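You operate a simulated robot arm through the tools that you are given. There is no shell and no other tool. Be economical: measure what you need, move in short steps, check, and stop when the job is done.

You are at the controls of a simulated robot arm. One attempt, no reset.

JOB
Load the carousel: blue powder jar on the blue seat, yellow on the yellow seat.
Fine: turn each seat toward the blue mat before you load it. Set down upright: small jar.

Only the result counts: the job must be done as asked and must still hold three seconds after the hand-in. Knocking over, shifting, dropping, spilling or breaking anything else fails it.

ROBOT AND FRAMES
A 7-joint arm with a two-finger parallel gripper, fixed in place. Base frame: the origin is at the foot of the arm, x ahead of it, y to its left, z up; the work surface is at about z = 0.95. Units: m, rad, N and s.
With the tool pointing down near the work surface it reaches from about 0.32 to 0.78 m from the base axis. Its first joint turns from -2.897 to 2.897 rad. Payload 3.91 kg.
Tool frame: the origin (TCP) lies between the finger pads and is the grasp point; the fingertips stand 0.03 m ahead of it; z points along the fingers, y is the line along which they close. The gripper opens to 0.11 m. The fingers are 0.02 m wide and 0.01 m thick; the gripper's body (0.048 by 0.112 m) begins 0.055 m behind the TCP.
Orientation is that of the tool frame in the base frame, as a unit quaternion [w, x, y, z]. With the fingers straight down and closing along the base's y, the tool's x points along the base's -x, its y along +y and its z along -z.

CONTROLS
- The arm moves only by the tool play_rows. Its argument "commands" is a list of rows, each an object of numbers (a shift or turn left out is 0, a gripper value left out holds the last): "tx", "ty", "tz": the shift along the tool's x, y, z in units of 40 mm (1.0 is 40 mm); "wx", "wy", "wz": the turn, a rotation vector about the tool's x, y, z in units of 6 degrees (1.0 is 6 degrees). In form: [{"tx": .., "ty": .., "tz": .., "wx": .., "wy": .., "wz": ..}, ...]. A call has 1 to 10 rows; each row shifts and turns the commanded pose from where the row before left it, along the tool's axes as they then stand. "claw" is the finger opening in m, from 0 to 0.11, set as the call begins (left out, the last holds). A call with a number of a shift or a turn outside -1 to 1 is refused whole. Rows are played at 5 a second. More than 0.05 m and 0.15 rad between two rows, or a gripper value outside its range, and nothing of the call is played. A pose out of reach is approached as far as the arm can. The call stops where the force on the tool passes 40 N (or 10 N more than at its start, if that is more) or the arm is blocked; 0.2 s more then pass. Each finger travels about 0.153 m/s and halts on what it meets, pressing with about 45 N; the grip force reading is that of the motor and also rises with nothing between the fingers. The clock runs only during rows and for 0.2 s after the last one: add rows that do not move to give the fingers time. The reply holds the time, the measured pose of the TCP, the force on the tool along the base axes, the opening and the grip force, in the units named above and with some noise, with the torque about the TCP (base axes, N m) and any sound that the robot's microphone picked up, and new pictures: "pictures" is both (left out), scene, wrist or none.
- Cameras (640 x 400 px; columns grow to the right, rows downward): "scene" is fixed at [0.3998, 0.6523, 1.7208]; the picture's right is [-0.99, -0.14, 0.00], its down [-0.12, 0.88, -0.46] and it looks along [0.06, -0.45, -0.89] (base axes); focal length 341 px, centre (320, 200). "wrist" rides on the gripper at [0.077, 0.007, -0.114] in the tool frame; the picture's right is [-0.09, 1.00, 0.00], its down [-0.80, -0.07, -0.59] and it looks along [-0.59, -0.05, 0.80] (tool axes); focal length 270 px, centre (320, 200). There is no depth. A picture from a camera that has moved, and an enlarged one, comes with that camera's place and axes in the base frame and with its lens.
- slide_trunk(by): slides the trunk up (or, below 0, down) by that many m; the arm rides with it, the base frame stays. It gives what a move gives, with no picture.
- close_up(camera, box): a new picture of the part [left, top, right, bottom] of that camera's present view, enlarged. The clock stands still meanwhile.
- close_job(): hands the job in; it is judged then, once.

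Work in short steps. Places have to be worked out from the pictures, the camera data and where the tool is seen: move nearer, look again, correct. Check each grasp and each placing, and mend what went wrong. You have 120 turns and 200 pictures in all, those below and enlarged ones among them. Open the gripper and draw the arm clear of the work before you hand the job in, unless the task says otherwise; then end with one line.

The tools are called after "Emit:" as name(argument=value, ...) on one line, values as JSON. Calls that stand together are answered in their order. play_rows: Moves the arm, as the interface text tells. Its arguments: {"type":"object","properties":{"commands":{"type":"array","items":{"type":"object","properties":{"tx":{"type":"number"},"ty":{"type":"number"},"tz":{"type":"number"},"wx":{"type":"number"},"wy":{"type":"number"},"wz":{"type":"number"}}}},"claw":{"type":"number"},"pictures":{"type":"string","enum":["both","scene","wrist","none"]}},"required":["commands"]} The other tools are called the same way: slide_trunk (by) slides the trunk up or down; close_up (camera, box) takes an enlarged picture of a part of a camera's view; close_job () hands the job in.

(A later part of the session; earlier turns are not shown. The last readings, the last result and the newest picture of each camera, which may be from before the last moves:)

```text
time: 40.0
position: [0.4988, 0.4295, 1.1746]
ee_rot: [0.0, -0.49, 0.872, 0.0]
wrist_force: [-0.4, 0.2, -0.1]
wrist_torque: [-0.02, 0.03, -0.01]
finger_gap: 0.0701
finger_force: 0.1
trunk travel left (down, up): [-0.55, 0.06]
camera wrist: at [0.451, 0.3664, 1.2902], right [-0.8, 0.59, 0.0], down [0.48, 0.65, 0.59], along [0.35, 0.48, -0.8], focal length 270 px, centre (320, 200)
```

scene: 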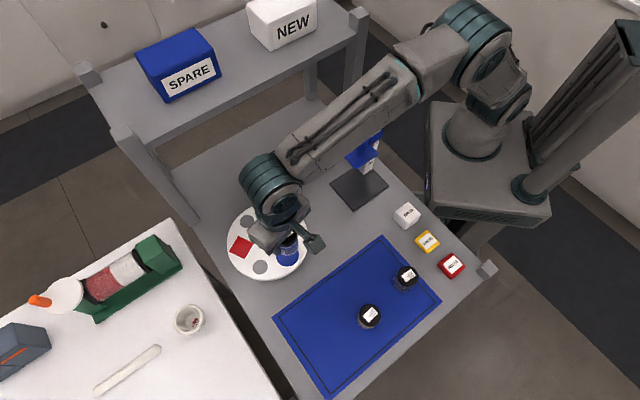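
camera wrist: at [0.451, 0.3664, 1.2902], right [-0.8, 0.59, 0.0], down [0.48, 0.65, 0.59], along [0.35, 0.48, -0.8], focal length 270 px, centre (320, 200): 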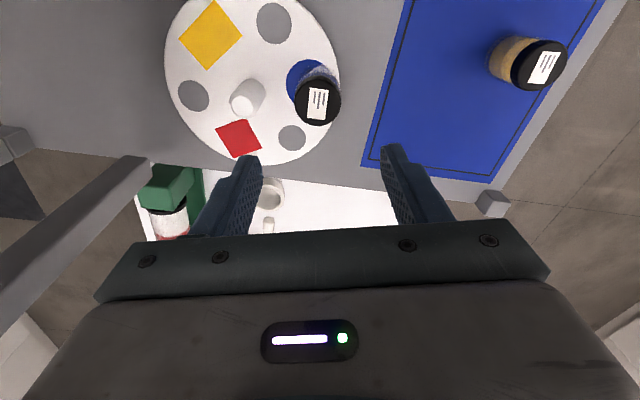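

Sideways well aligned. Descend partly and look again.

Emit:
play_rows(commands=[{"tx": 0.06, "tz": 0.8}, {"tz": 0.9}, {"tz": 0.5}, {}], pictures="wrist")

Emit:
close_up(camera="wrist", box=[200, 50, 440, 230])

```text
time: 41.0
position: [0.4951, 0.428, 1.0892]
ee_rot: [0.0, -0.49, 0.872, 0.0]
wrist_force: [-0.2, -1.1, 0.7]
wrist_torque: [-0.01, -0.03, 0.01]
finger_gap: 0.0701
finger_force: 0.1
trunk travel left (down, up): [-0.55, 0.06]
camera wrist: at [0.4484, 0.3647, 1.203], right [-0.81, 0.59, 0.0], down [0.48, 0.65, 0.59], along [0.35, 0.48, -0.8], focal length 270 px, centre (320, 200)
```

wrist: 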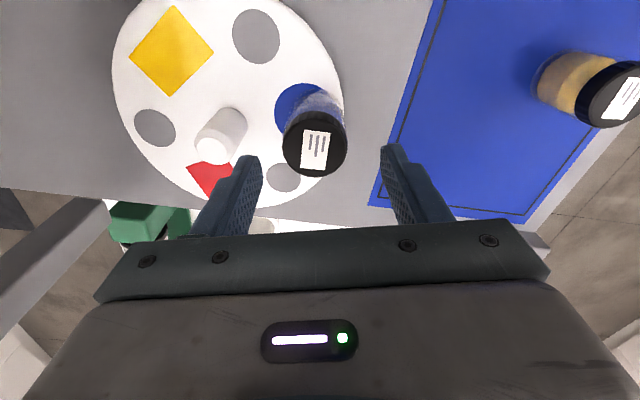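

```text
2.22 times, centred on (320, 140) of wrist
camera zoom: at [0.4484, 0.3647, 1.203], right [-0.81, 0.59, 0.0], down [0.48, 0.65, 0.59], along [0.35, 0.48, -0.8], focal length 601 px, centre (320, 333)
```

zoom: 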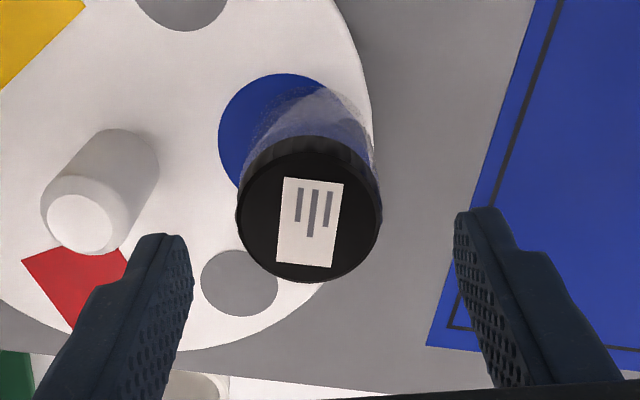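

Small correction (2.5 mm in tool x), then descend to grip height 1.016.

Emit:
play_rows(commands=[{"tx": 0.06, "ty": -0.04}, {"tz": 0.6}, {"tz": 0.6}, {"tz": 0.6}, {}], pictures="wrist")

```text
time: 42.2
position: [0.4932, 0.4249, 1.0174]
ee_rot: [0.001, -0.49, 0.872, 0.0]
wrist_force: [-0.9, -0.2, -0.2]
wrist_torque: [0.01, -0.01, 0.0]
finger_gap: 0.0702
finger_force: 0.0
trunk travel left (down, up): [-0.55, 0.06]
camera wrist: at [0.4468, 0.3605, 1.1325], right [-0.81, 0.59, 0.0], down [0.48, 0.65, 0.59], along [0.35, 0.48, -0.8], focal length 270 px, centre (320, 200)
```

wrist: 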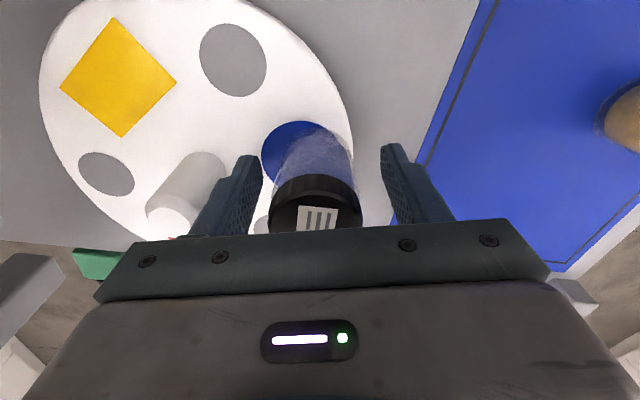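

Jar between the fingers, centred. Close.

Emit:
play_rows(commands=[{}, {}, {}], claw=0.0, pictures="none")

Emit:
play_rows(commands=[{"tz": -0.2}, {"tz": -0.2}, {}], pictures="wrist")

```text
time: 43.0
position: [0.4936, 0.4233, 1.0179]
ee_rot: [0.0, -0.49, 0.872, 0.0]
wrist_force: [-0.7, -0.8, 0.2]
wrist_torque: [-0.01, -0.02, 0.01]
finger_gap: 0.0435
finger_force: 45.2
trunk travel left (down, up): [-0.55, 0.06]
```

```text
time: 43.8
position: [0.4958, 0.4251, 1.0322]
ee_rot: [0.0, -0.49, 0.872, 0.0]
wrist_force: [0.5, 0.2, -1.1]
wrist_torque: [0.01, -0.03, 0.0]
finger_gap: 0.0431
finger_force: 45.0
trunk travel left (down, up): [-0.55, 0.06]
camera wrist: at [0.448, 0.3608, 1.1479], right [-0.81, 0.59, 0.0], down [0.48, 0.65, 0.59], along [0.35, 0.48, -0.8], focal length 270 px, centre (320, 200)
```

wrist: 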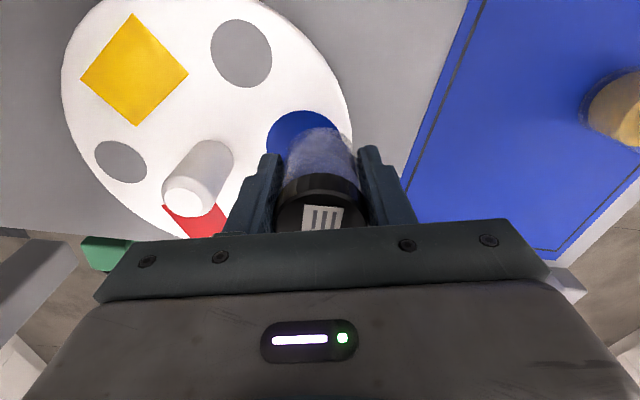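

Jar gripped and lifted 15 mm. From the picture the seat centre is ~10–11 mm toward the knob along tool −y; I shift by that and look.

Emit:
play_rows(commands=[{"ty": -0.26, "tx": -0.02}, {"tz": 0.2}, {}], pictures="wrist")

Emit:
close_up(camera="wrist", box=[220, 80, 420, 240])

Emit:
close_up(camera="scene", box=[250, 210, 340, 280])

```text
time: 44.6
position: [0.5057, 0.4202, 1.0244]
ee_rot: [0.0, -0.491, 0.871, -0.001]
wrist_force: [-0.7, 0.9, -0.4]
wrist_torque: [-0.04, -0.01, 0.0]
finger_gap: 0.0431
finger_force: 45.2
trunk travel left (down, up): [-0.55, 0.06]
camera wrist: at [0.4577, 0.3566, 1.1397], right [-0.81, 0.59, 0.0], down [0.48, 0.65, 0.59], along [0.35, 0.48, -0.8], focal length 270 px, centre (320, 200)
```

wrist: 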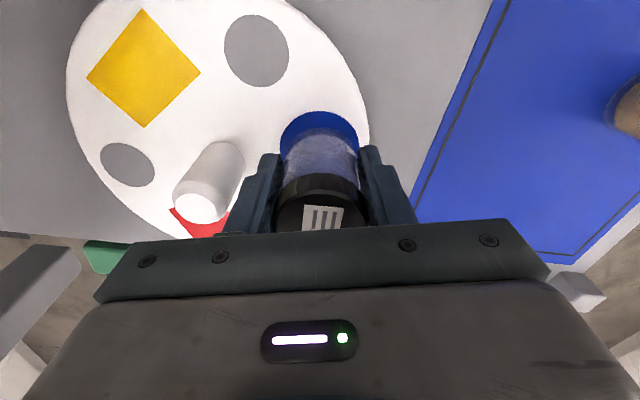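

```text
2.50 times, centred on (320, 160) of wrist
camera zoom: at [0.4577, 0.3566, 1.1397], right [-0.81, 0.59, 0.0], down [0.48, 0.65, 0.59], along [0.35, 0.48, -0.8], focal length 676 px, centre (320, 300)
```

zoom: 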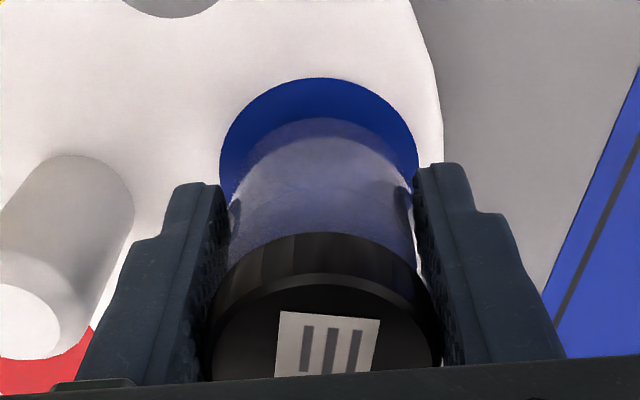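

```text
5.71 times, centred on (295, 245) of scene
camera zoom: at [0.3998, 0.6523, 1.7208], right [-0.99, -0.14, 0.0], down [-0.12, 0.88, -0.46], along [0.06, -0.45, -0.89], focal length 1951 px, centre (463, -57)
```

zoom: 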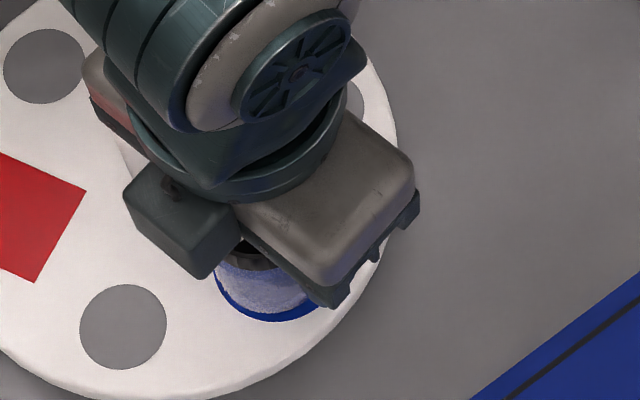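

Sideways now centred; both views indicate the jar should go ~4–5 mm along tool +x. Correct and lower to contact.

Emit:
play_rows(commands=[{"tx": 0.115}, {}], pictures="none")

Emit:
play_rows(commands=[{"tz": 0.06}, {"tz": 0.06}, {"tz": 0.06}, {}], pictures="none")

Emit:
close_up(camera="wrist", box=[220, 80, 420, 240])

Emit:
close_up(camera="scene", box=[250, 210, 340, 280])

```text
time: 45.2
position: [0.5026, 0.4165, 1.0248]
ee_rot: [0.0, -0.49, 0.872, 0.0]
wrist_force: [-0.2, 0.3, -0.4]
wrist_torque: [-0.04, -0.02, -0.01]
finger_gap: 0.0433
finger_force: 44.9
trunk travel left (down, up): [-0.55, 0.06]
```

```text
time: 46.2
position: [0.5013, 0.4154, 1.0171]
ee_rot: [0.0, -0.49, 0.872, 0.001]
wrist_force: [0.4, -1.0, -1.3]
wrist_torque: [-0.02, -0.03, -0.01]
finger_gap: 0.0431
finger_force: 44.7
trunk travel left (down, up): [-0.55, 0.06]
```

```text
2.50 times, centred on (320, 160) of wrist
camera zoom: at [0.4547, 0.353, 1.1331], right [-0.81, 0.59, 0.0], down [0.48, 0.65, 0.59], along [0.35, 0.48, -0.8], focal length 676 px, centre (320, 300)
```

zoom: 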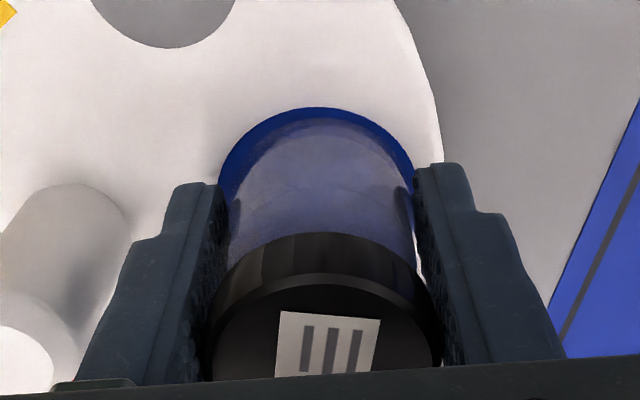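

```text
5.71 times, centred on (295, 245) of scene
camera zoom: at [0.3998, 0.6523, 1.7208], right [-0.99, -0.14, 0.0], down [-0.12, 0.88, -0.46], along [0.06, -0.45, -0.89], focal length 1951 px, centre (463, -57)
```

zoom: 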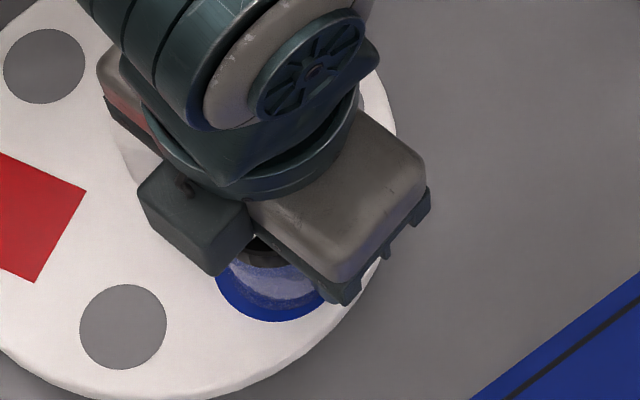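

Now concentric in both views. Lower the last 1–2 mm to contact and release.

Emit:
play_rows(commands=[{"tz": 0.04}, {"tz": 0.04}, {}], pictures="none")

```text
time: 47.0
position: [0.5018, 0.4151, 1.0179]
ee_rot: [0.003, -0.489, 0.872, 0.0]
wrist_force: [1.7, -0.1, 18.8]
wrist_torque: [-0.11, 0.02, 0.04]
finger_gap: 0.0434
finger_force: 45.2
trunk travel left (down, up): [-0.55, 0.06]
```

Contact at 19 N; ease off slightly, then open to 0.062.

Emit:
play_rows(commands=[{"tz": -0.04}, {}], pictures="none")

Emit:
play_rows(commands=[{}, {}], claw=0.06, pictures="none")

Emit:
play_rows(commands=[{"tz": -0.4}, {"tz": -0.8}, {"tz": -1}, {"tz": -1}, {"tz": -0.9}, {}], pictures="wrist")

Emit:
close_up(camera="scene", box=[250, 210, 340, 280])

```text
time: 47.6
position: [0.5013, 0.4154, 1.0176]
ee_rot: [0.001, -0.489, 0.872, 0.001]
wrist_force: [3.5, -1.0, 12.8]
wrist_torque: [-0.06, -0.15, 0.04]
finger_gap: 0.0434
finger_force: 44.7
trunk travel left (down, up): [-0.55, 0.06]
```

```text
time: 48.2
position: [0.5011, 0.4177, 1.0159]
ee_rot: [-0.001, -0.49, 0.872, -0.001]
wrist_force: [-0.3, -0.4, -0.5]
wrist_torque: [0.05, -0.04, 0.0]
finger_gap: 0.0601
finger_force: 0.0
trunk travel left (down, up): [-0.55, 0.06]
```

```text
time: 49.6
position: [0.5013, 0.4156, 1.1806]
ee_rot: [0.0, -0.491, 0.871, 0.0]
wrist_force: [-0.6, 0.5, -0.8]
wrist_torque: [0.0, 0.02, -0.02]
finger_gap: 0.0597
finger_force: 0.1
trunk travel left (down, up): [-0.55, 0.06]
camera wrist: at [0.4551, 0.352, 1.2957], right [-0.81, 0.59, 0.0], down [0.48, 0.65, 0.59], along [0.35, 0.48, -0.8], focal length 270 px, centre (320, 200)
```

wrist: 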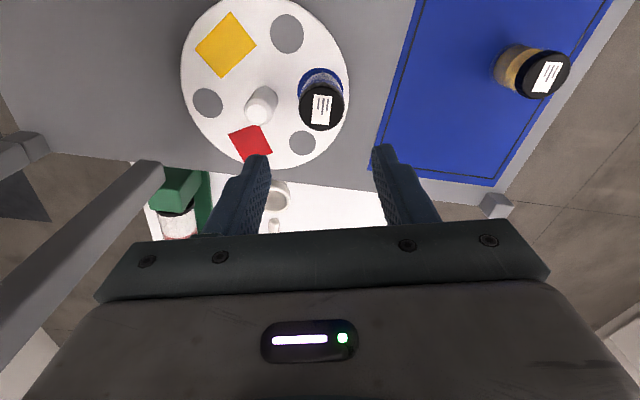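

```text
5.71 times, centred on (295, 245) of scene
camera zoom: at [0.3998, 0.6523, 1.7208], right [-0.99, -0.14, 0.0], down [-0.12, 0.88, -0.46], along [0.06, -0.45, -0.89], focal length 1951 px, centre (463, -57)
```

zoom: 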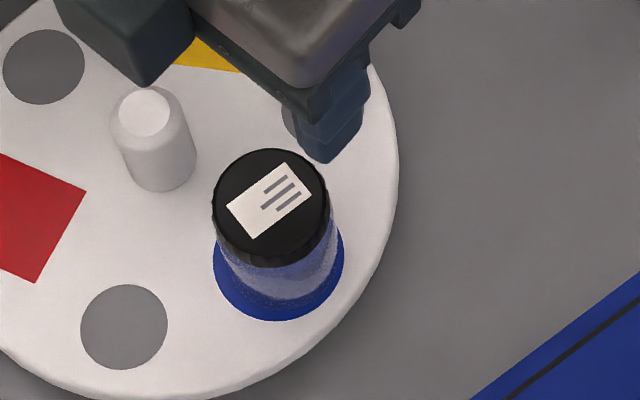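

Much better. Check how concentric from the wrist side.

Emit:
close_up(camera="wrist", box=[270, 50, 370, 140])

```text
4.44 times, centred on (320, 95) of wrist
camera zoom: at [0.4551, 0.352, 1.2957], right [-0.81, 0.59, 0.0], down [0.48, 0.65, 0.59], along [0.35, 0.48, -0.8], focal length 1201 px, centre (320, 667)
```

zoom: 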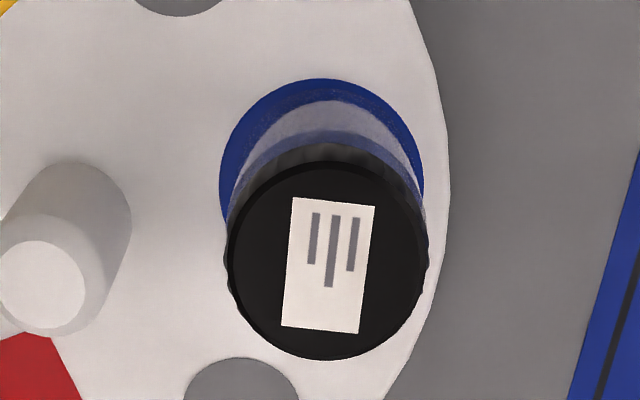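

Concentric with the seat (even blue ring). Now back over the knob, yawing +30° to start the 120° turn.

Emit:
play_rows(commands=[{"tx": -0.09, "ty": -0.775}, {"tx": -0.09, "ty": -0.775}, {"wz": -1}, {"wz": -1}, {"wz": -1}, {"wz": -1}, {"wz": -1}, {}], claw=0.05, pictures="wrist")

Emit:
play_rows(commands=[{}], pictures="none")

```text
time: 51.4
position: [0.5576, 0.39, 1.1811]
ee_rot: [0.0, -0.699, 0.715, 0.001]
wrist_force: [0.1, 0.1, -0.2]
wrist_torque: [0.0, -0.02, 0.01]
finger_gap: 0.0499
finger_force: 0.1
trunk travel left (down, up): [-0.55, 0.06]
camera wrist: at [0.5481, 0.3124, 1.2966], right [-0.99, 0.11, 0.0], down [0.09, 0.8, 0.59], along [0.07, 0.59, -0.8], focal length 270 px, centre (320, 200)
```

wrist: 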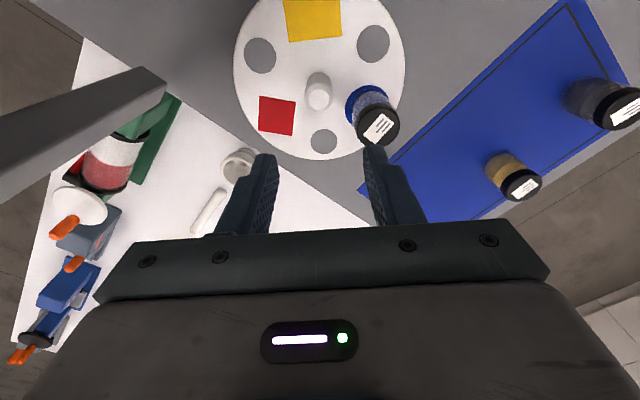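

```text
time: 51.8
position: [0.5576, 0.3911, 1.1806]
ee_rot: [0.001, -0.699, 0.715, -0.001]
wrist_force: [-0.7, -0.3, -0.3]
wrist_torque: [0.03, -0.05, 0.02]
finger_gap: 0.0502
finger_force: 0.0
trunk travel left (down, up): [-0.55, 0.06]
```

Centred over the knob. Descend to 1.013 in steps and look before closing.

Emit:
play_rows(commands=[{"tz": 0.9}, {"tz": 0.9}, {"tz": 0.9}, {"tz": 0.8}, {"tz": 0.68}, {}], pictures="wrist")

```text
time: 53.2
position: [0.5611, 0.3903, 1.0136]
ee_rot: [0.001, -0.699, 0.715, 0.0]
wrist_force: [-0.1, 0.0, -0.7]
wrist_torque: [0.01, 0.0, 0.02]
finger_gap: 0.0503
finger_force: 0.0
trunk travel left (down, up): [-0.55, 0.06]
camera wrist: at [0.5521, 0.3119, 1.1295], right [-0.99, 0.11, 0.0], down [0.09, 0.8, 0.59], along [0.07, 0.59, -0.8], focal length 270 px, centre (320, 200)
```

wrist: 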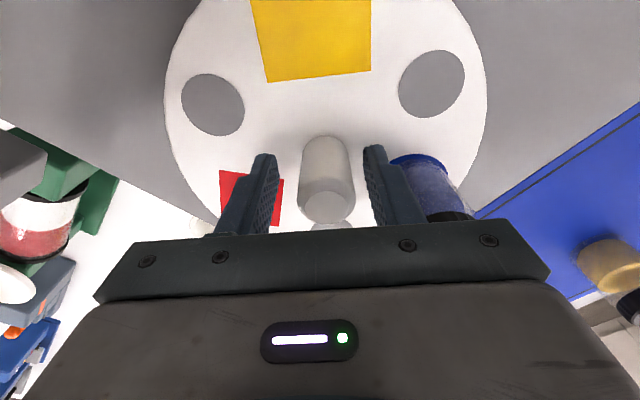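

Knob is ~3 mm toward tool +y; nudge, then close.

Emit:
play_rows(commands=[{"ty": 0.075}, {}], pictures="none")

Emit:
play_rows(commands=[{}, {}, {}], claw=0.0, pictures="wrist")

```text
time: 53.8
position: [0.557, 0.3912, 1.0141]
ee_rot: [0.0, -0.699, 0.715, 0.0]
wrist_force: [0.4, 0.7, 0.7]
wrist_torque: [0.0, 0.03, 0.0]
finger_gap: 0.0501
finger_force: 0.1
trunk travel left (down, up): [-0.55, 0.06]
```

```text
time: 54.6
position: [0.5595, 0.3896, 1.0141]
ee_rot: [-0.001, -0.699, 0.716, 0.0]
wrist_force: [8.4, 2.9, 3.9]
wrist_torque: [0.06, 0.91, 0.03]
finger_gap: 0.0281
finger_force: 45.1
trunk travel left (down, up): [-0.55, 0.06]
camera wrist: at [0.5489, 0.3117, 1.1292], right [-0.99, 0.11, 0.0], down [0.09, 0.8, 0.59], along [0.07, 0.59, -0.8], focal length 270 px, centre (320, 200)
```

wrist: 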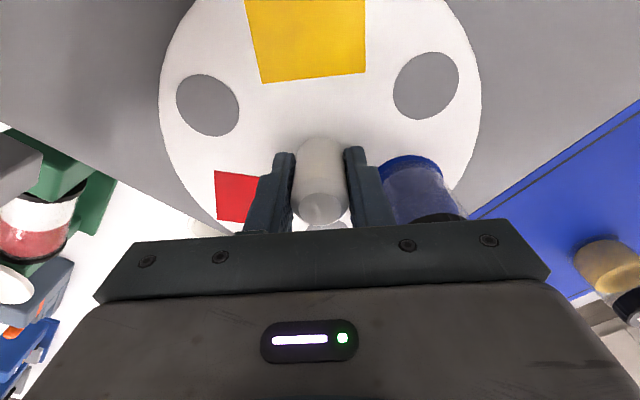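

Held; slight side load, relieve by 2 mm, then turn slowly (3° a row).

Emit:
play_rows(commands=[{"ty": -0.05}, {"wz": 0.3}, {"wz": 0.5}, {"wz": 0.6}, {"wz": 0.6}, {"wz": 0.6}, {"wz": 0.6}, {"wz": 0.5}, {"wz": 0.3}, {}], pictures="wrist")

```text
time: 56.8
position: [0.5591, 0.3891, 1.0137]
ee_rot: [0.002, -0.534, 0.846, 0.001]
wrist_force: [22.9, 0.0, 21.5]
wrist_torque: [0.36, 0.42, 0.01]
finger_gap: 0.0277
finger_force: 44.9
trunk travel left (down, up): [-0.55, 0.06]
camera wrist: at [0.5187, 0.3215, 1.1289], right [-0.86, 0.51, 0.0], down [0.41, 0.69, 0.6], along [0.3, 0.51, -0.8], focal length 270 px, centre (320, 200)
```

wrist: 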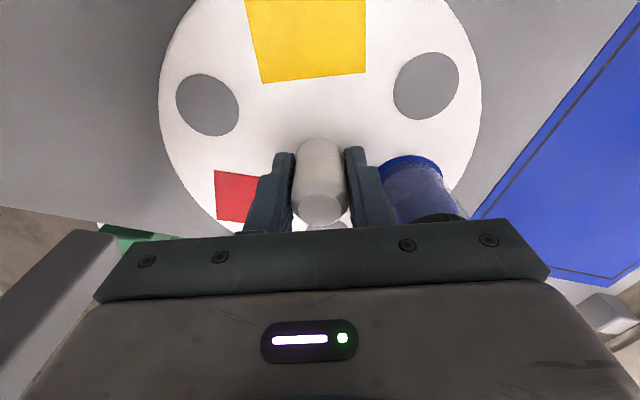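

Loads grew; release, read the relaxed pose and regrip.

Emit:
play_rows(commands=[{}, {}, {}], claw=0.045, pictures="wrist")

```text
time: 57.6
position: [0.5566, 0.3906, 1.0137]
ee_rot: [-0.001, -0.535, 0.845, -0.001]
wrist_force: [0.0, -0.1, 0.7]
wrist_torque: [-0.01, 0.01, -0.02]
finger_gap: 0.045
finger_force: 0.2
trunk travel left (down, up): [-0.55, 0.06]
camera wrist: at [0.5171, 0.3225, 1.1282], right [-0.86, 0.51, 0.0], down [0.41, 0.69, 0.59], along [0.3, 0.51, -0.8], focal length 270 px, centre (320, 200)
```

wrist: 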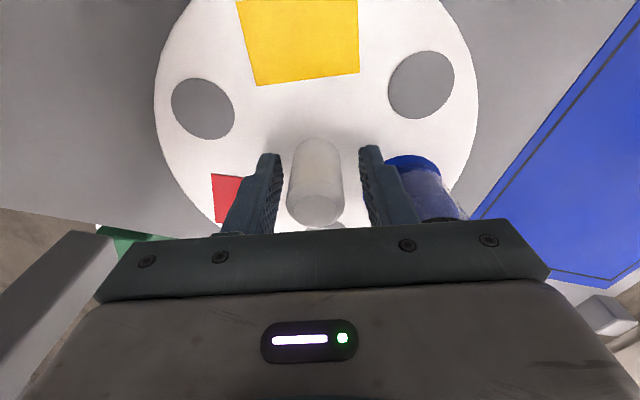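

Knob is ~3 mm to tool −y of the finger middle. Correct and regrip.

Emit:
play_rows(commands=[{"ty": -0.07}, {}], pictures="none")

Emit:
play_rows(commands=[{}, {}], claw=0.0, pictures="none")

Emit:
play_rows(commands=[{"wz": 0.3}, {"wz": 0.5}, {"wz": 0.6}, {"wz": 0.6}, {"wz": 0.6}, {"wz": 0.6}, {"wz": 0.5}, {"wz": 0.3}, {}], pictures="none")

```text
time: 58.2
position: [0.5603, 0.3891, 1.0133]
ee_rot: [0.0, -0.535, 0.845, 0.0]
wrist_force: [0.6, 0.4, -0.3]
wrist_torque: [0.0, 0.02, -0.01]
finger_gap: 0.045
finger_force: 0.1
trunk travel left (down, up): [-0.55, 0.06]
```

```text
time: 58.8
position: [0.5591, 0.3893, 1.0141]
ee_rot: [-0.001, -0.535, 0.845, -0.001]
wrist_force: [-5.1, -0.4, -1.4]
wrist_torque: [-0.12, -0.54, 0.01]
finger_gap: 0.0275
finger_force: 45.2
trunk travel left (down, up): [-0.55, 0.06]
```

```text
time: 60.8
position: [0.5592, 0.39, 1.0133]
ee_rot: [0.001, -0.347, 0.938, 0.0]
wrist_force: [-2.6, 1.8, 8.8]
wrist_torque: [-0.06, 1.72, -0.02]
finger_gap: 0.0276
finger_force: 45.4
trunk travel left (down, up): [-0.55, 0.06]
```

Loads small now. 48° done; continue.

Emit:
play_rows(commands=[{"wz": 0.3}, {"wz": 0.5}, {"wz": 0.7}, {"wz": 0.7}, {"wz": 0.7}, {"wz": 0.7}, {"wz": 0.7}, {"wz": 0.4}, {"wz": 0.3}, {}], pictures="scene")

```text
time: 63.0
position: [0.5594, 0.3899, 1.013]
ee_rot: [0.002, -0.094, 0.996, 0.0]
wrist_force: [3.9, 5.1, 16.9]
wrist_torque: [-0.88, -0.82, 0.02]
finger_gap: 0.0278
finger_force: 45.3
trunk travel left (down, up): [-0.55, 0.06]
```

scene: 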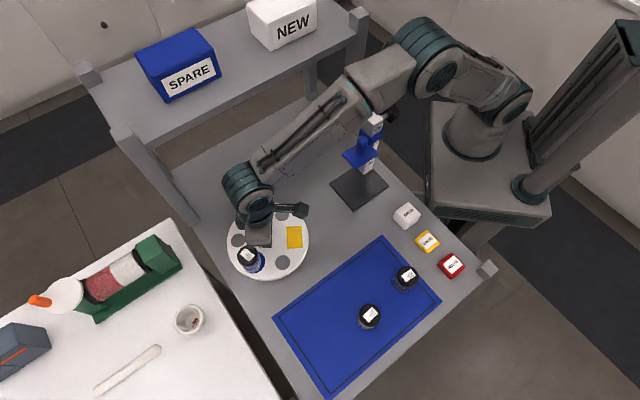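

78° done, jar riding along. Release/regrip to shed load, then the remaining 42°.

Emit:
play_rows(commands=[{}, {}], claw=0.045, pictures="wrist")

```text
time: 63.6
position: [0.5601, 0.3886, 1.0116]
ee_rot: [-0.001, -0.093, 0.996, -0.001]
wrist_force: [0.1, 0.7, -0.1]
wrist_torque: [0.01, 0.01, 0.01]
finger_gap: 0.0451
finger_force: 0.2
trunk travel left (down, up): [-0.55, 0.06]
camera wrist: at [0.482, 0.3799, 1.1274], right [-0.1, 1.0, 0.0], down [0.8, 0.08, 0.59], along [0.59, 0.06, -0.8], focal length 270 px, centre (320, 200)
```

wrist: 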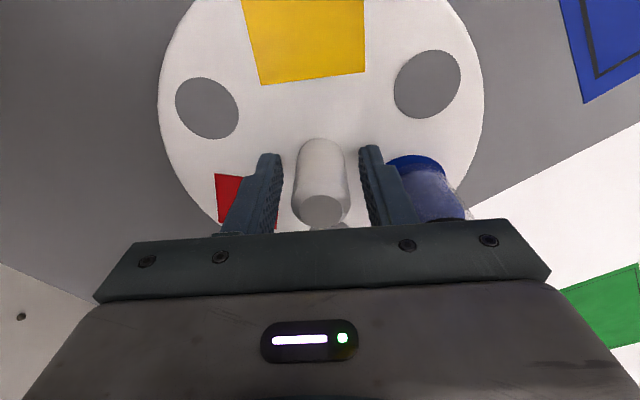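

Centred well. Regrip and turn on.

Emit:
play_rows(commands=[{}, {}], claw=0.0, pictures="none")

Emit:
play_rows(commands=[{"wz": 0.3}, {"wz": 0.5}, {"wz": 0.6}, {"wz": 0.6}, {"wz": 0.6}, {"wz": 0.6}, {"wz": 0.5}, {"wz": 0.3}, {}], pictures="none")

```text
time: 64.2
position: [0.5592, 0.3887, 1.0117]
ee_rot: [-0.001, -0.093, 0.996, 0.0]
wrist_force: [-2.7, -1.4, -4.9]
wrist_torque: [1.05, -0.27, 0.04]
finger_gap: 0.0277
finger_force: 45.0
trunk travel left (down, up): [-0.55, 0.06]
```

```text
time: 66.2
position: [0.5618, 0.388, 1.0128]
ee_rot: [-0.001, 0.117, 0.993, -0.001]
wrist_force: [-4.7, -8.7, -13.4]
wrist_torque: [1.43, 0.38, 0.07]
finger_gap: 0.0278
finger_force: 45.3
trunk travel left (down, up): [-0.55, 0.06]
```

102° done; last 18°, then open and rise.

Emit:
play_rows(commands=[{"wz": 0.3}, {"wz": 0.5}, {"wz": 0.6}, {"wz": 0.6}, {"wz": 0.5}, {"wz": 0.5}, {}], pictures="none")

Emit:
play_rows(commands=[{}, {}], claw=0.048, pictures="none")

Emit:
play_rows(commands=[{"tz": -0.4}, {"tz": -0.8}, {"tz": -1}, {"tz": -1}, {"tz": -0.9}, {}], pictures="both")

```text
time: 67.8
position: [0.5614, 0.3876, 1.0142]
ee_rot: [0.001, 0.271, 0.963, 0.0]
wrist_force: [2.0, -14.6, 0.6]
wrist_torque: [-1.67, 0.13, 0.35]
finger_gap: 0.0277
finger_force: 44.7
trunk travel left (down, up): [-0.55, 0.06]
```

```text
time: 68.4
position: [0.5609, 0.3891, 1.0127]
ee_rot: [0.0, 0.27, 0.963, 0.001]
wrist_force: [0.5, -0.2, -0.2]
wrist_torque: [0.0, -0.01, -0.03]
finger_gap: 0.048
finger_force: 0.1
trunk travel left (down, up): [-0.55, 0.06]
```

```text
time: 69.8
position: [0.5566, 0.3886, 1.1767]
ee_rot: [0.0, 0.27, 0.963, 0.0]
wrist_force: [-0.3, 0.0, -1.6]
wrist_torque: [0.04, -0.02, -0.01]
finger_gap: 0.048
finger_force: 0.0
trunk travel left (down, up): [-0.55, 0.06]
camera wrist: at [0.4933, 0.4338, 1.2919], right [0.59, 0.81, 0.0], down [0.65, -0.48, 0.59], along [0.48, -0.35, -0.8], focal length 270 px, centre (320, 200)
```

scene: 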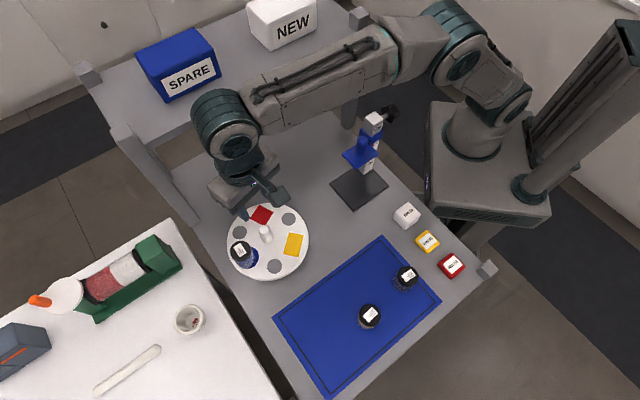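
wrist: 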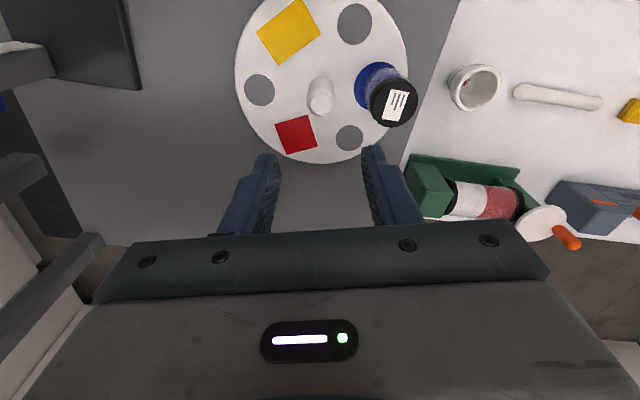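

Measure the yellow seat's azimuth.

Emit:
close_up(camera="scene", box=[210, 180, 330, 290])

Emit:
close_up(camera="scene", box=[320, 260, 420, 340])

```text
3.64 times, centred on (270, 235) of scene
camera zoom: at [0.3998, 0.6523, 1.7208], right [-0.99, -0.14, 0.0], down [-0.12, 0.88, -0.46], along [0.06, -0.45, -0.89], focal length 1242 px, centre (502, 73)
```

zoom: 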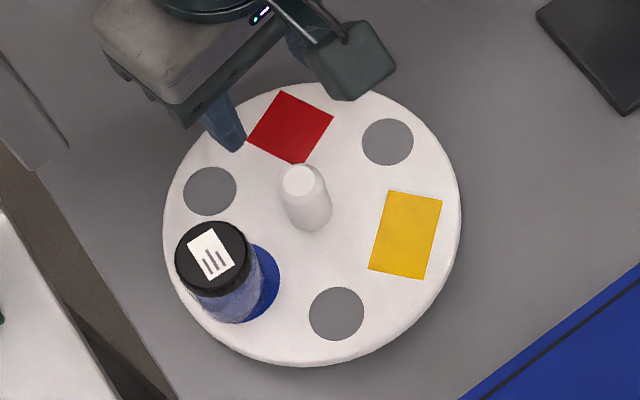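

```text
5.00 times, centred on (370, 300) of scene
camera zoom: at [0.3998, 0.6523, 1.7208], right [-0.99, -0.14, 0.0], down [-0.12, 0.88, -0.46], along [0.06, -0.45, -0.89], focal length 1707 px, centre (70, -300)
```

zoom: 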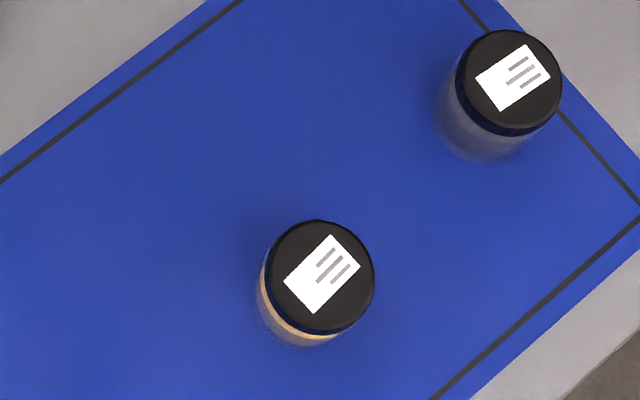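

Measured: the yellow seat is at ≈172°, i.e. the disc stopped ~22° short with a torque of 0.35 N m at the end — it looks like a hard stop about −200° from the start. So yellow has to come round counter‑clockwise instead. Also the blue jar got pushed outward when the fingers opened. Plan: turn back so blue faces the mat, reseat it, then go counter‑clockwise to yellow, with fingers kept clear of the jar. First I test the tool's yaw range at height.

Emit:
play_rows(commands=[{"wz": -1}, {"wz": -1}, {"wz": -1}, {"wz": -1}, {"wz": -1}, {"wz": -1}, {"wz": -1}, {"wz": -1}, {"wz": -1}, {"wz": -1}], pictures="none")

Emit:
play_rows(commands=[{"wz": -1}, {"wz": -1}, {"wz": -1}, {"wz": -1}, {"wz": -1}, {"wz": -1}, {"wz": -1}, {"wz": -1}, {"wz": -1}, {"wz": -1}], pictures="none")

Emit:
play_rows(commands=[{"wz": -1}, {"wz": -1}, {"wz": -1}, {"wz": -1}, {"wz": -1}, {"wz": -1}, {"wz": -1}, {"wz": -1}, {"wz": -1}, {"wz": -1}], pictures="wrist")

```text
time: 72.0
position: [0.5582, 0.3892, 1.1771]
ee_rot: [0.001, -0.249, 0.969, 0.0]
wrist_force: [-0.2, 0.6, -0.3]
wrist_torque: [-0.02, 0.02, 0.01]
finger_gap: 0.048
finger_force: 0.0
trunk travel left (down, up): [-0.55, 0.06]
```

```text
time: 74.2
position: [0.5597, 0.3895, 1.1777]
ee_rot: [0.001, -0.699, 0.715, 0.0]
wrist_force: [0.8, 0.7, 0.1]
wrist_torque: [-0.01, 0.0, -0.01]
finger_gap: 0.0483
finger_force: 0.1
trunk travel left (down, up): [-0.55, 0.06]
```

```text
time: 76.4
position: [0.5593, 0.3904, 1.1772]
ee_rot: [0.0, 0.963, -0.269, 0.001]
wrist_force: [0.5, 0.7, 0.5]
wrist_torque: [0.0, 0.01, 0.01]
finger_gap: 0.0481
finger_force: 0.1
trunk travel left (down, up): [-0.55, 0.06]
camera wrist: at [0.621, 0.343, 1.2928], right [-0.59, -0.81, 0.0], down [-0.65, 0.48, 0.59], along [-0.48, 0.35, -0.8], focal length 270 px, centre (320, 200)
```

wrist: 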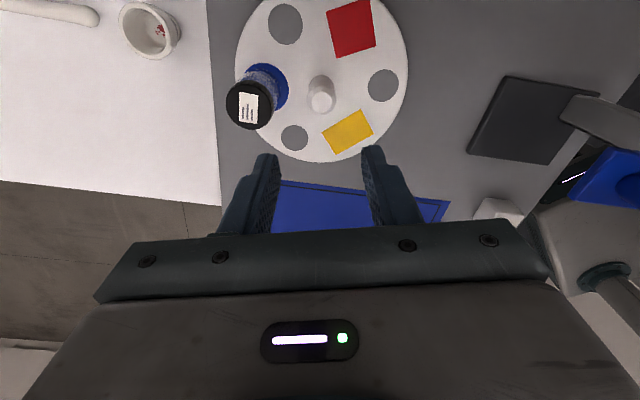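

Yaw up to 148.5° works. So I return to tool az 54° (blue jar straight on the tool's −x side, away from both fingers), then descend onto the knob.

Emit:
play_rows(commands=[{"wz": 1}, {"wz": 1}, {"wz": 1}, {"wz": 1}, {"wz": 1}, {"wz": 1}, {"wz": 1}, {"wz": 1}], pictures="none")

Emit:
play_rows(commands=[{"wz": 1}, {"wz": 1}, {"wz": 1}, {"wz": 1}, {"wz": 1}, {"wz": 1}, {"wz": 1}, {"wz": 0.75}, {}], claw=0.06, pictures="none")

Emit:
play_rows(commands=[{"tz": 0.9}, {"tz": 0.9}, {"tz": 0.9}, {"tz": 0.8}, {"tz": 0.55}, {}], pictures="wrist")

```text
time: 78.2
position: [0.56, 0.3878, 1.1771]
ee_rot: [-0.001, 0.77, -0.638, 0.0]
wrist_force: [-1.2, 1.3, 0.9]
wrist_torque: [0.0, 0.04, -0.01]
finger_gap: 0.0481
finger_force: 0.0
trunk travel left (down, up): [-0.55, 0.06]
```

```text
time: 80.2
position: [0.5589, 0.388, 1.177]
ee_rot: [-0.001, -0.454, 0.891, 0.0]
wrist_force: [-0.5, 0.6, 0.5]
wrist_torque: [0.01, 0.01, -0.02]
finger_gap: 0.0601
finger_force: 0.1
trunk travel left (down, up): [-0.55, 0.06]
```

```text
time: 81.6
position: [0.56, 0.3872, 1.015]
ee_rot: [0.0, -0.455, 0.89, 0.0]
wrist_force: [0.1, -0.7, 0.6]
wrist_torque: [-0.02, -0.03, -0.01]
finger_gap: 0.06
finger_force: 0.1
trunk travel left (down, up): [-0.55, 0.06]
camera wrist: at [0.5086, 0.3276, 1.1304], right [-0.76, 0.65, 0.0], down [0.53, 0.61, 0.59], along [0.39, 0.45, -0.8], focal length 270 px, centre (320, 200)
```

wrist: 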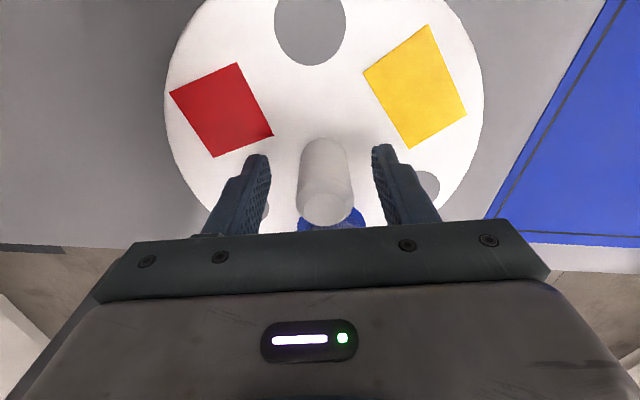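

Nudge 2 mm to tool +y, close, and begin the counter‑clockwise turn.

Emit:
play_rows(commands=[{"ty": 0.05}, {}], pictures="none")

Emit:
play_rows(commands=[{}, {}], claw=0.0, pictures="none")

Emit:
play_rows(commands=[{"wz": -0.3}, {"wz": -0.5}, {"wz": -0.6}, {"wz": -0.6}, {"wz": -0.6}, {"wz": -0.6}, {"wz": -0.5}, {"wz": -0.3}, {}], pictures="wrist")

```text
time: 82.2
position: [0.5594, 0.3899, 1.015]
ee_rot: [0.0, -0.455, 0.89, -0.001]
wrist_force: [-0.1, 0.3, -0.5]
wrist_torque: [-0.02, -0.03, 0.02]
finger_gap: 0.06
finger_force: 0.0
trunk travel left (down, up): [-0.55, 0.06]
```

```text
time: 82.8
position: [0.5586, 0.3902, 1.0148]
ee_rot: [0.0, -0.456, 0.89, 0.0]
wrist_force: [-1.2, 0.2, -1.2]
wrist_torque: [-0.05, -0.46, -0.04]
finger_gap: 0.0277
finger_force: 45.2
trunk travel left (down, up): [-0.55, 0.06]
```

```text
time: 84.8
position: [0.5593, 0.3895, 1.0149]
ee_rot: [0.0, -0.631, 0.776, 0.001]
wrist_force: [9.5, 2.1, 3.9]
wrist_torque: [-0.85, 0.96, 0.02]
finger_gap: 0.0278
finger_force: 45.1
trunk travel left (down, up): [-0.55, 0.06]
camera wrist: at [0.5354, 0.3148, 1.1305], right [-0.96, 0.29, 0.0], down [0.23, 0.77, 0.59], along [0.17, 0.57, -0.8], focal length 270 px, centre (320, 200)
```

wrist: 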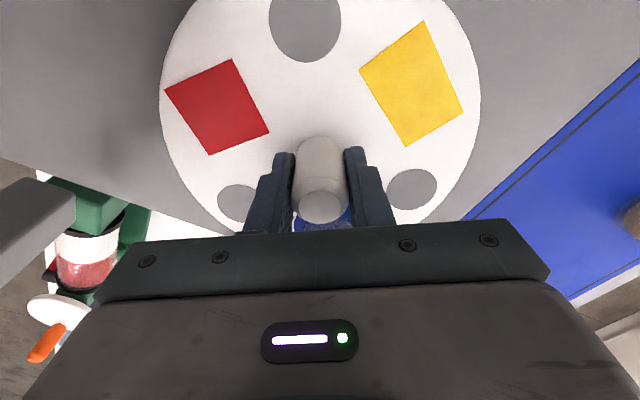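

Turning freely. Continue.

Emit:
play_rows(commands=[{"wz": -0.3}, {"wz": -0.5}, {"wz": -0.7}, {"wz": -0.7}, {"wz": -0.7}, {"wz": -0.7}, {"wz": -0.7}, {"wz": -0.4}, {"wz": -0.3}, {}], pictures="none")

Emit:
play_rows(commands=[{}, {}], claw=0.045, pictures="wrist")

```text
time: 87.0
position: [0.5583, 0.3905, 1.0147]
ee_rot: [0.0, 0.81, -0.586, 0.0]
wrist_force: [9.8, 3.3, 8.9]
wrist_torque: [0.44, 0.88, 0.03]
finger_gap: 0.0277
finger_force: 45.1
trunk travel left (down, up): [-0.55, 0.06]
```

```text
time: 87.6
position: [0.5565, 0.391, 1.0149]
ee_rot: [0.0, 0.81, -0.587, -0.001]
wrist_force: [-0.2, 0.1, -1.1]
wrist_torque: [-0.01, -0.02, 0.03]
finger_gap: 0.0451
finger_force: 0.1
trunk travel left (down, up): [-0.55, 0.06]
camera wrist: at [0.5737, 0.3138, 1.1302], right [-0.97, -0.23, 0.0], down [-0.18, 0.78, 0.59], along [-0.14, 0.58, -0.8], focal length 270 px, centre (320, 200)
```

wrist: 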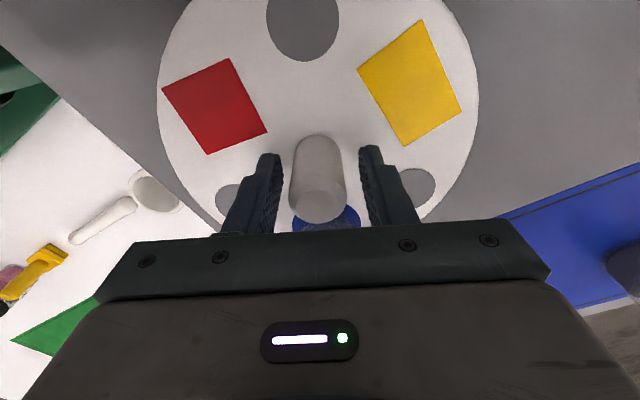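

Centre nudge of 1 mm, regrip, turn the remaining ~41°.

Emit:
play_rows(commands=[{"ty": -0.03}, {}], pictures="none")

Emit:
play_rows(commands=[{}, {}], claw=0.0, pictures="none")

Emit:
play_rows(commands=[{"wz": -0.4}, {"wz": -0.7}, {"wz": -0.8}, {"wz": -0.8}, {"wz": -0.8}, {"wz": -0.8}, {"wz": -0.8}, {"wz": -0.8}, {"wz": -0.7}, {"wz": -0.4}], pictures="none")

Emit:
play_rows(commands=[{}, {}], claw=0.05, pictures="none")

Emit:
play_rows(commands=[{"tz": -0.4}, {"tz": -0.8}, {"tz": -1}, {"tz": -1}, {"tz": -0.9}, {}], pictures="wrist")

Emit:
close_up(camera="scene", box=[210, 180, 330, 290])

```text
time: 88.2
position: [0.5585, 0.3914, 1.0144]
ee_rot: [0.0, 0.81, -0.586, 0.0]
wrist_force: [-0.5, 0.8, -0.4]
wrist_torque: [0.0, 0.0, -0.01]
finger_gap: 0.0451
finger_force: 0.2
trunk travel left (down, up): [-0.55, 0.06]
```

```text
time: 88.8
position: [0.5574, 0.3903, 1.0144]
ee_rot: [0.0, 0.81, -0.586, 0.0]
wrist_force: [-4.8, -3.7, -3.4]
wrist_torque: [0.32, -0.83, 0.0]
finger_gap: 0.0279
finger_force: 44.7
trunk travel left (down, up): [-0.55, 0.06]
```

```text
time: 91.0
position: [0.558, 0.3887, 1.0168]
ee_rot: [0.001, 0.967, -0.257, -0.001]
wrist_force: [-20.6, -10.5, -18.6]
wrist_torque: [0.54, -1.05, -0.06]
finger_gap: 0.0279
finger_force: 45.0
trunk travel left (down, up): [-0.55, 0.06]
```

```text
time: 91.6
position: [0.5605, 0.3897, 1.0167]
ee_rot: [-0.001, 0.966, -0.258, 0.0]
wrist_force: [-0.3, -0.4, -0.6]
wrist_torque: [-0.01, 0.03, 0.0]
finger_gap: 0.0501
finger_force: 0.0
trunk travel left (down, up): [-0.55, 0.06]
```

```text
time: 93.0
position: [0.5591, 0.3899, 1.1807]
ee_rot: [0.0, 0.966, -0.257, 0.0]
wrist_force: [0.5, 0.3, -0.5]
wrist_torque: [0.01, 0.01, 0.0]
finger_gap: 0.0499
finger_force: 0.0
trunk travel left (down, up): [-0.55, 0.06]
camera wrist: at [0.6211, 0.3459, 1.2953], right [-0.57, -0.82, 0.0], down [-0.66, 0.46, 0.59], along [-0.49, 0.34, -0.8], focal length 270 px, centre (320, 200)
```

wrist: 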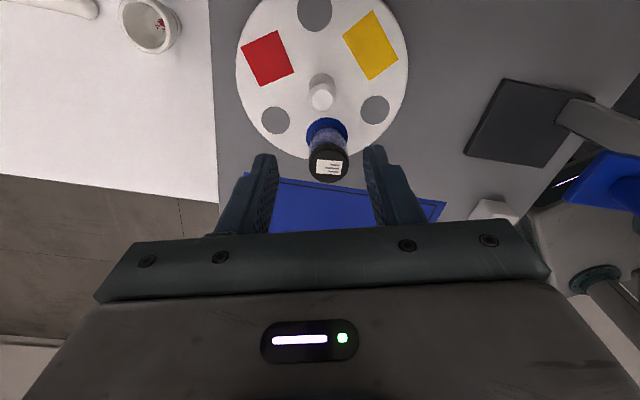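

```text
3.64 times, centred on (270, 235) of scene
camera zoom: at [0.3998, 0.6523, 1.7208], right [-0.99, -0.14, 0.0], down [-0.12, 0.88, -0.46], along [0.06, -0.45, -0.89], focal length 1242 px, centre (502, 73)
```

zoom: 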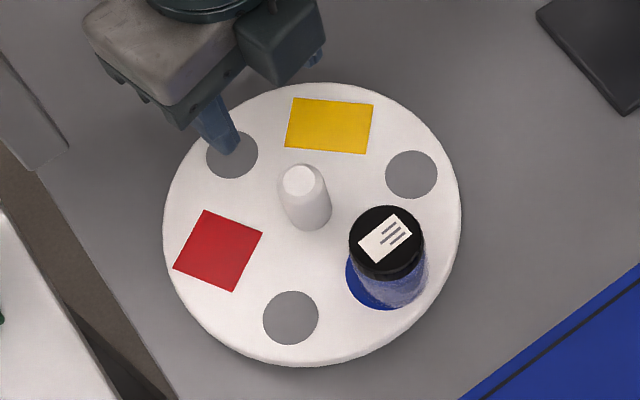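

Blue seat now faces the mat again (~150°), jar ~7 mm outward. Yaw to az 60° (fingers radial) and move above the jar at ≈(0.496, 0.424).

Emit:
play_rows(commands=[{"wz": 1}, {"wz": 1}, {"wz": 1}, {"wz": 1}, {"wz": 1}, {"wz": 1}, {"wz": 1}, {"wz": 1}, {"wz": 1}, {"wz": 1}], claw=0.07, pictures="none")

Emit:
play_rows(commands=[{"wz": 1}, {"wz": 1}, {"wz": 1}, {"wz": 1}, {"wz": 1}, {"tx": 0.02, "ty": 0.9}, {"tx": 0.02, "ty": 0.9}, {"tz": 0.8}, {"tz": 0.8}, {}], pictures="wrist")

Emit:
close_up(camera="wrist", box=[220, 60, 420, 220])

```text
time: 95.2
position: [0.5598, 0.3912, 1.1784]
ee_rot: [0.0, 0.707, -0.707, 0.0]
wrist_force: [-0.2, -0.3, -0.7]
wrist_torque: [0.0, -0.03, 0.01]
finger_gap: 0.0701
finger_force: 0.0
trunk travel left (down, up): [-0.55, 0.06]
```

```text
time: 97.4
position: [0.497, 0.423, 1.1151]
ee_rot: [0.0, -0.501, 0.866, 0.0]
wrist_force: [-0.4, 0.8, 0.9]
wrist_torque: [-0.01, 0.06, -0.02]
finger_gap: 0.0702
finger_force: 0.0
trunk travel left (down, up): [-0.55, 0.06]
camera wrist: at [0.452, 0.3589, 1.2299], right [-0.82, 0.57, 0.0], down [0.46, 0.66, 0.59], along [0.34, 0.49, -0.8], focal length 270 px, centre (320, 200)
```

wrist: 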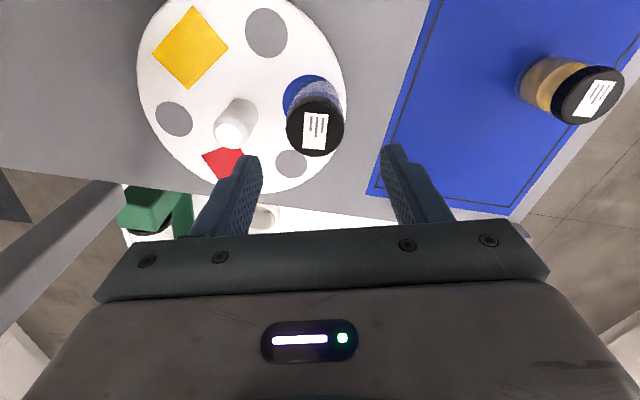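

```text
2.50 times, centred on (320, 140) of wrist
camera zoom: at [0.452, 0.3589, 1.2299], right [-0.82, 0.57, 0.0], down [0.46, 0.66, 0.59], along [0.34, 0.49, -0.8], focal length 676 px, centre (320, 350)
```

zoom: 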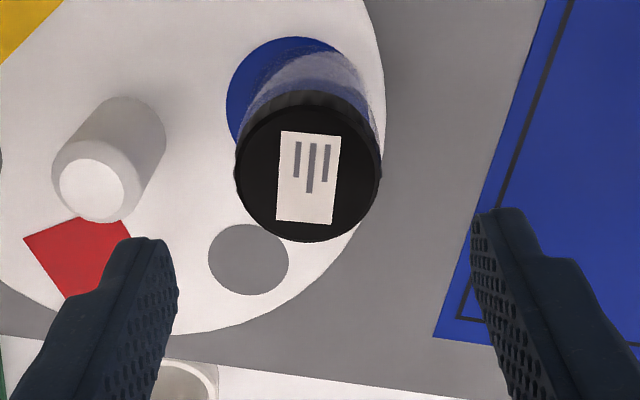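

Adjust ~3 mm toward −y (tool) and descend to grip height.

Emit:
play_rows(commands=[{"tx": 0.03, "ty": -0.08}, {"tz": 0.8}, {"tz": 0.8}, {"tz": 0.8}, {}], pictures="wrist")

```text
time: 98.6
position: [0.4984, 0.4224, 1.0176]
ee_rot: [0.0, -0.501, 0.865, -0.001]
wrist_force: [-0.1, -0.4, -0.3]
wrist_torque: [0.02, 0.02, -0.01]
finger_gap: 0.0701
finger_force: 0.1
trunk travel left (down, up): [-0.55, 0.06]
camera wrist: at [0.453, 0.3572, 1.1324], right [-0.82, 0.57, 0.0], down [0.46, 0.66, 0.59], along [0.34, 0.49, -0.8], focal length 270 px, centre (320, 200)
```

wrist: 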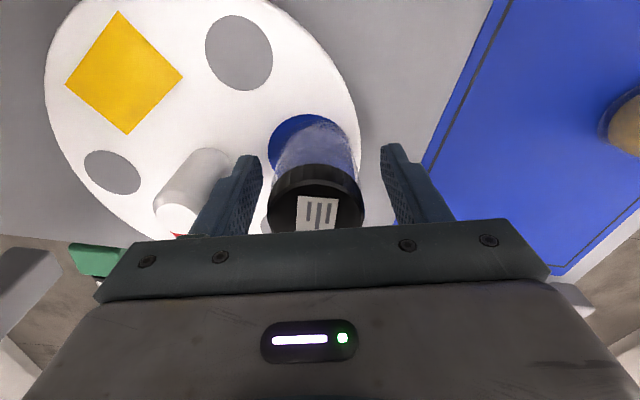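

Jar between fingers. Close, lift 12 mm, look.

Emit:
play_rows(commands=[{}, {}, {}], claw=0.0, pictures="none")

Emit:
play_rows(commands=[{"tz": -0.15}, {"tz": -0.15}, {}], pictures="none")

Emit:
close_up(camera="wrist", box=[220, 80, 420, 240])

```text
time: 99.4
position: [0.4986, 0.4204, 1.0175]
ee_rot: [0.0, -0.501, 0.866, 0.0]
wrist_force: [-0.2, -0.1, -1.0]
wrist_torque: [-0.01, 0.01, 0.03]
finger_gap: 0.0434
finger_force: 45.1
trunk travel left (down, up): [-0.55, 0.06]
```

```text
time: 100.2
position: [0.4993, 0.4238, 1.0305]
ee_rot: [0.0, -0.501, 0.865, 0.0]
wrist_force: [-0.2, -0.5, -0.4]
wrist_torque: [-0.03, 0.01, 0.03]
finger_gap: 0.0434
finger_force: 44.7
trunk travel left (down, up): [-0.55, 0.06]
```

```text
2.50 times, centred on (320, 160) of wrist
camera zoom: at [0.4531, 0.3574, 1.1462], right [-0.82, 0.57, 0.0], down [0.46, 0.66, 0.59], along [0.34, 0.49, -0.8], focal length 676 px, centre (320, 300)
```

zoom: 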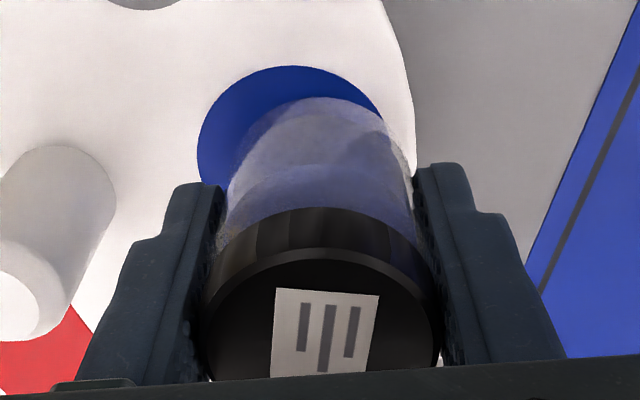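

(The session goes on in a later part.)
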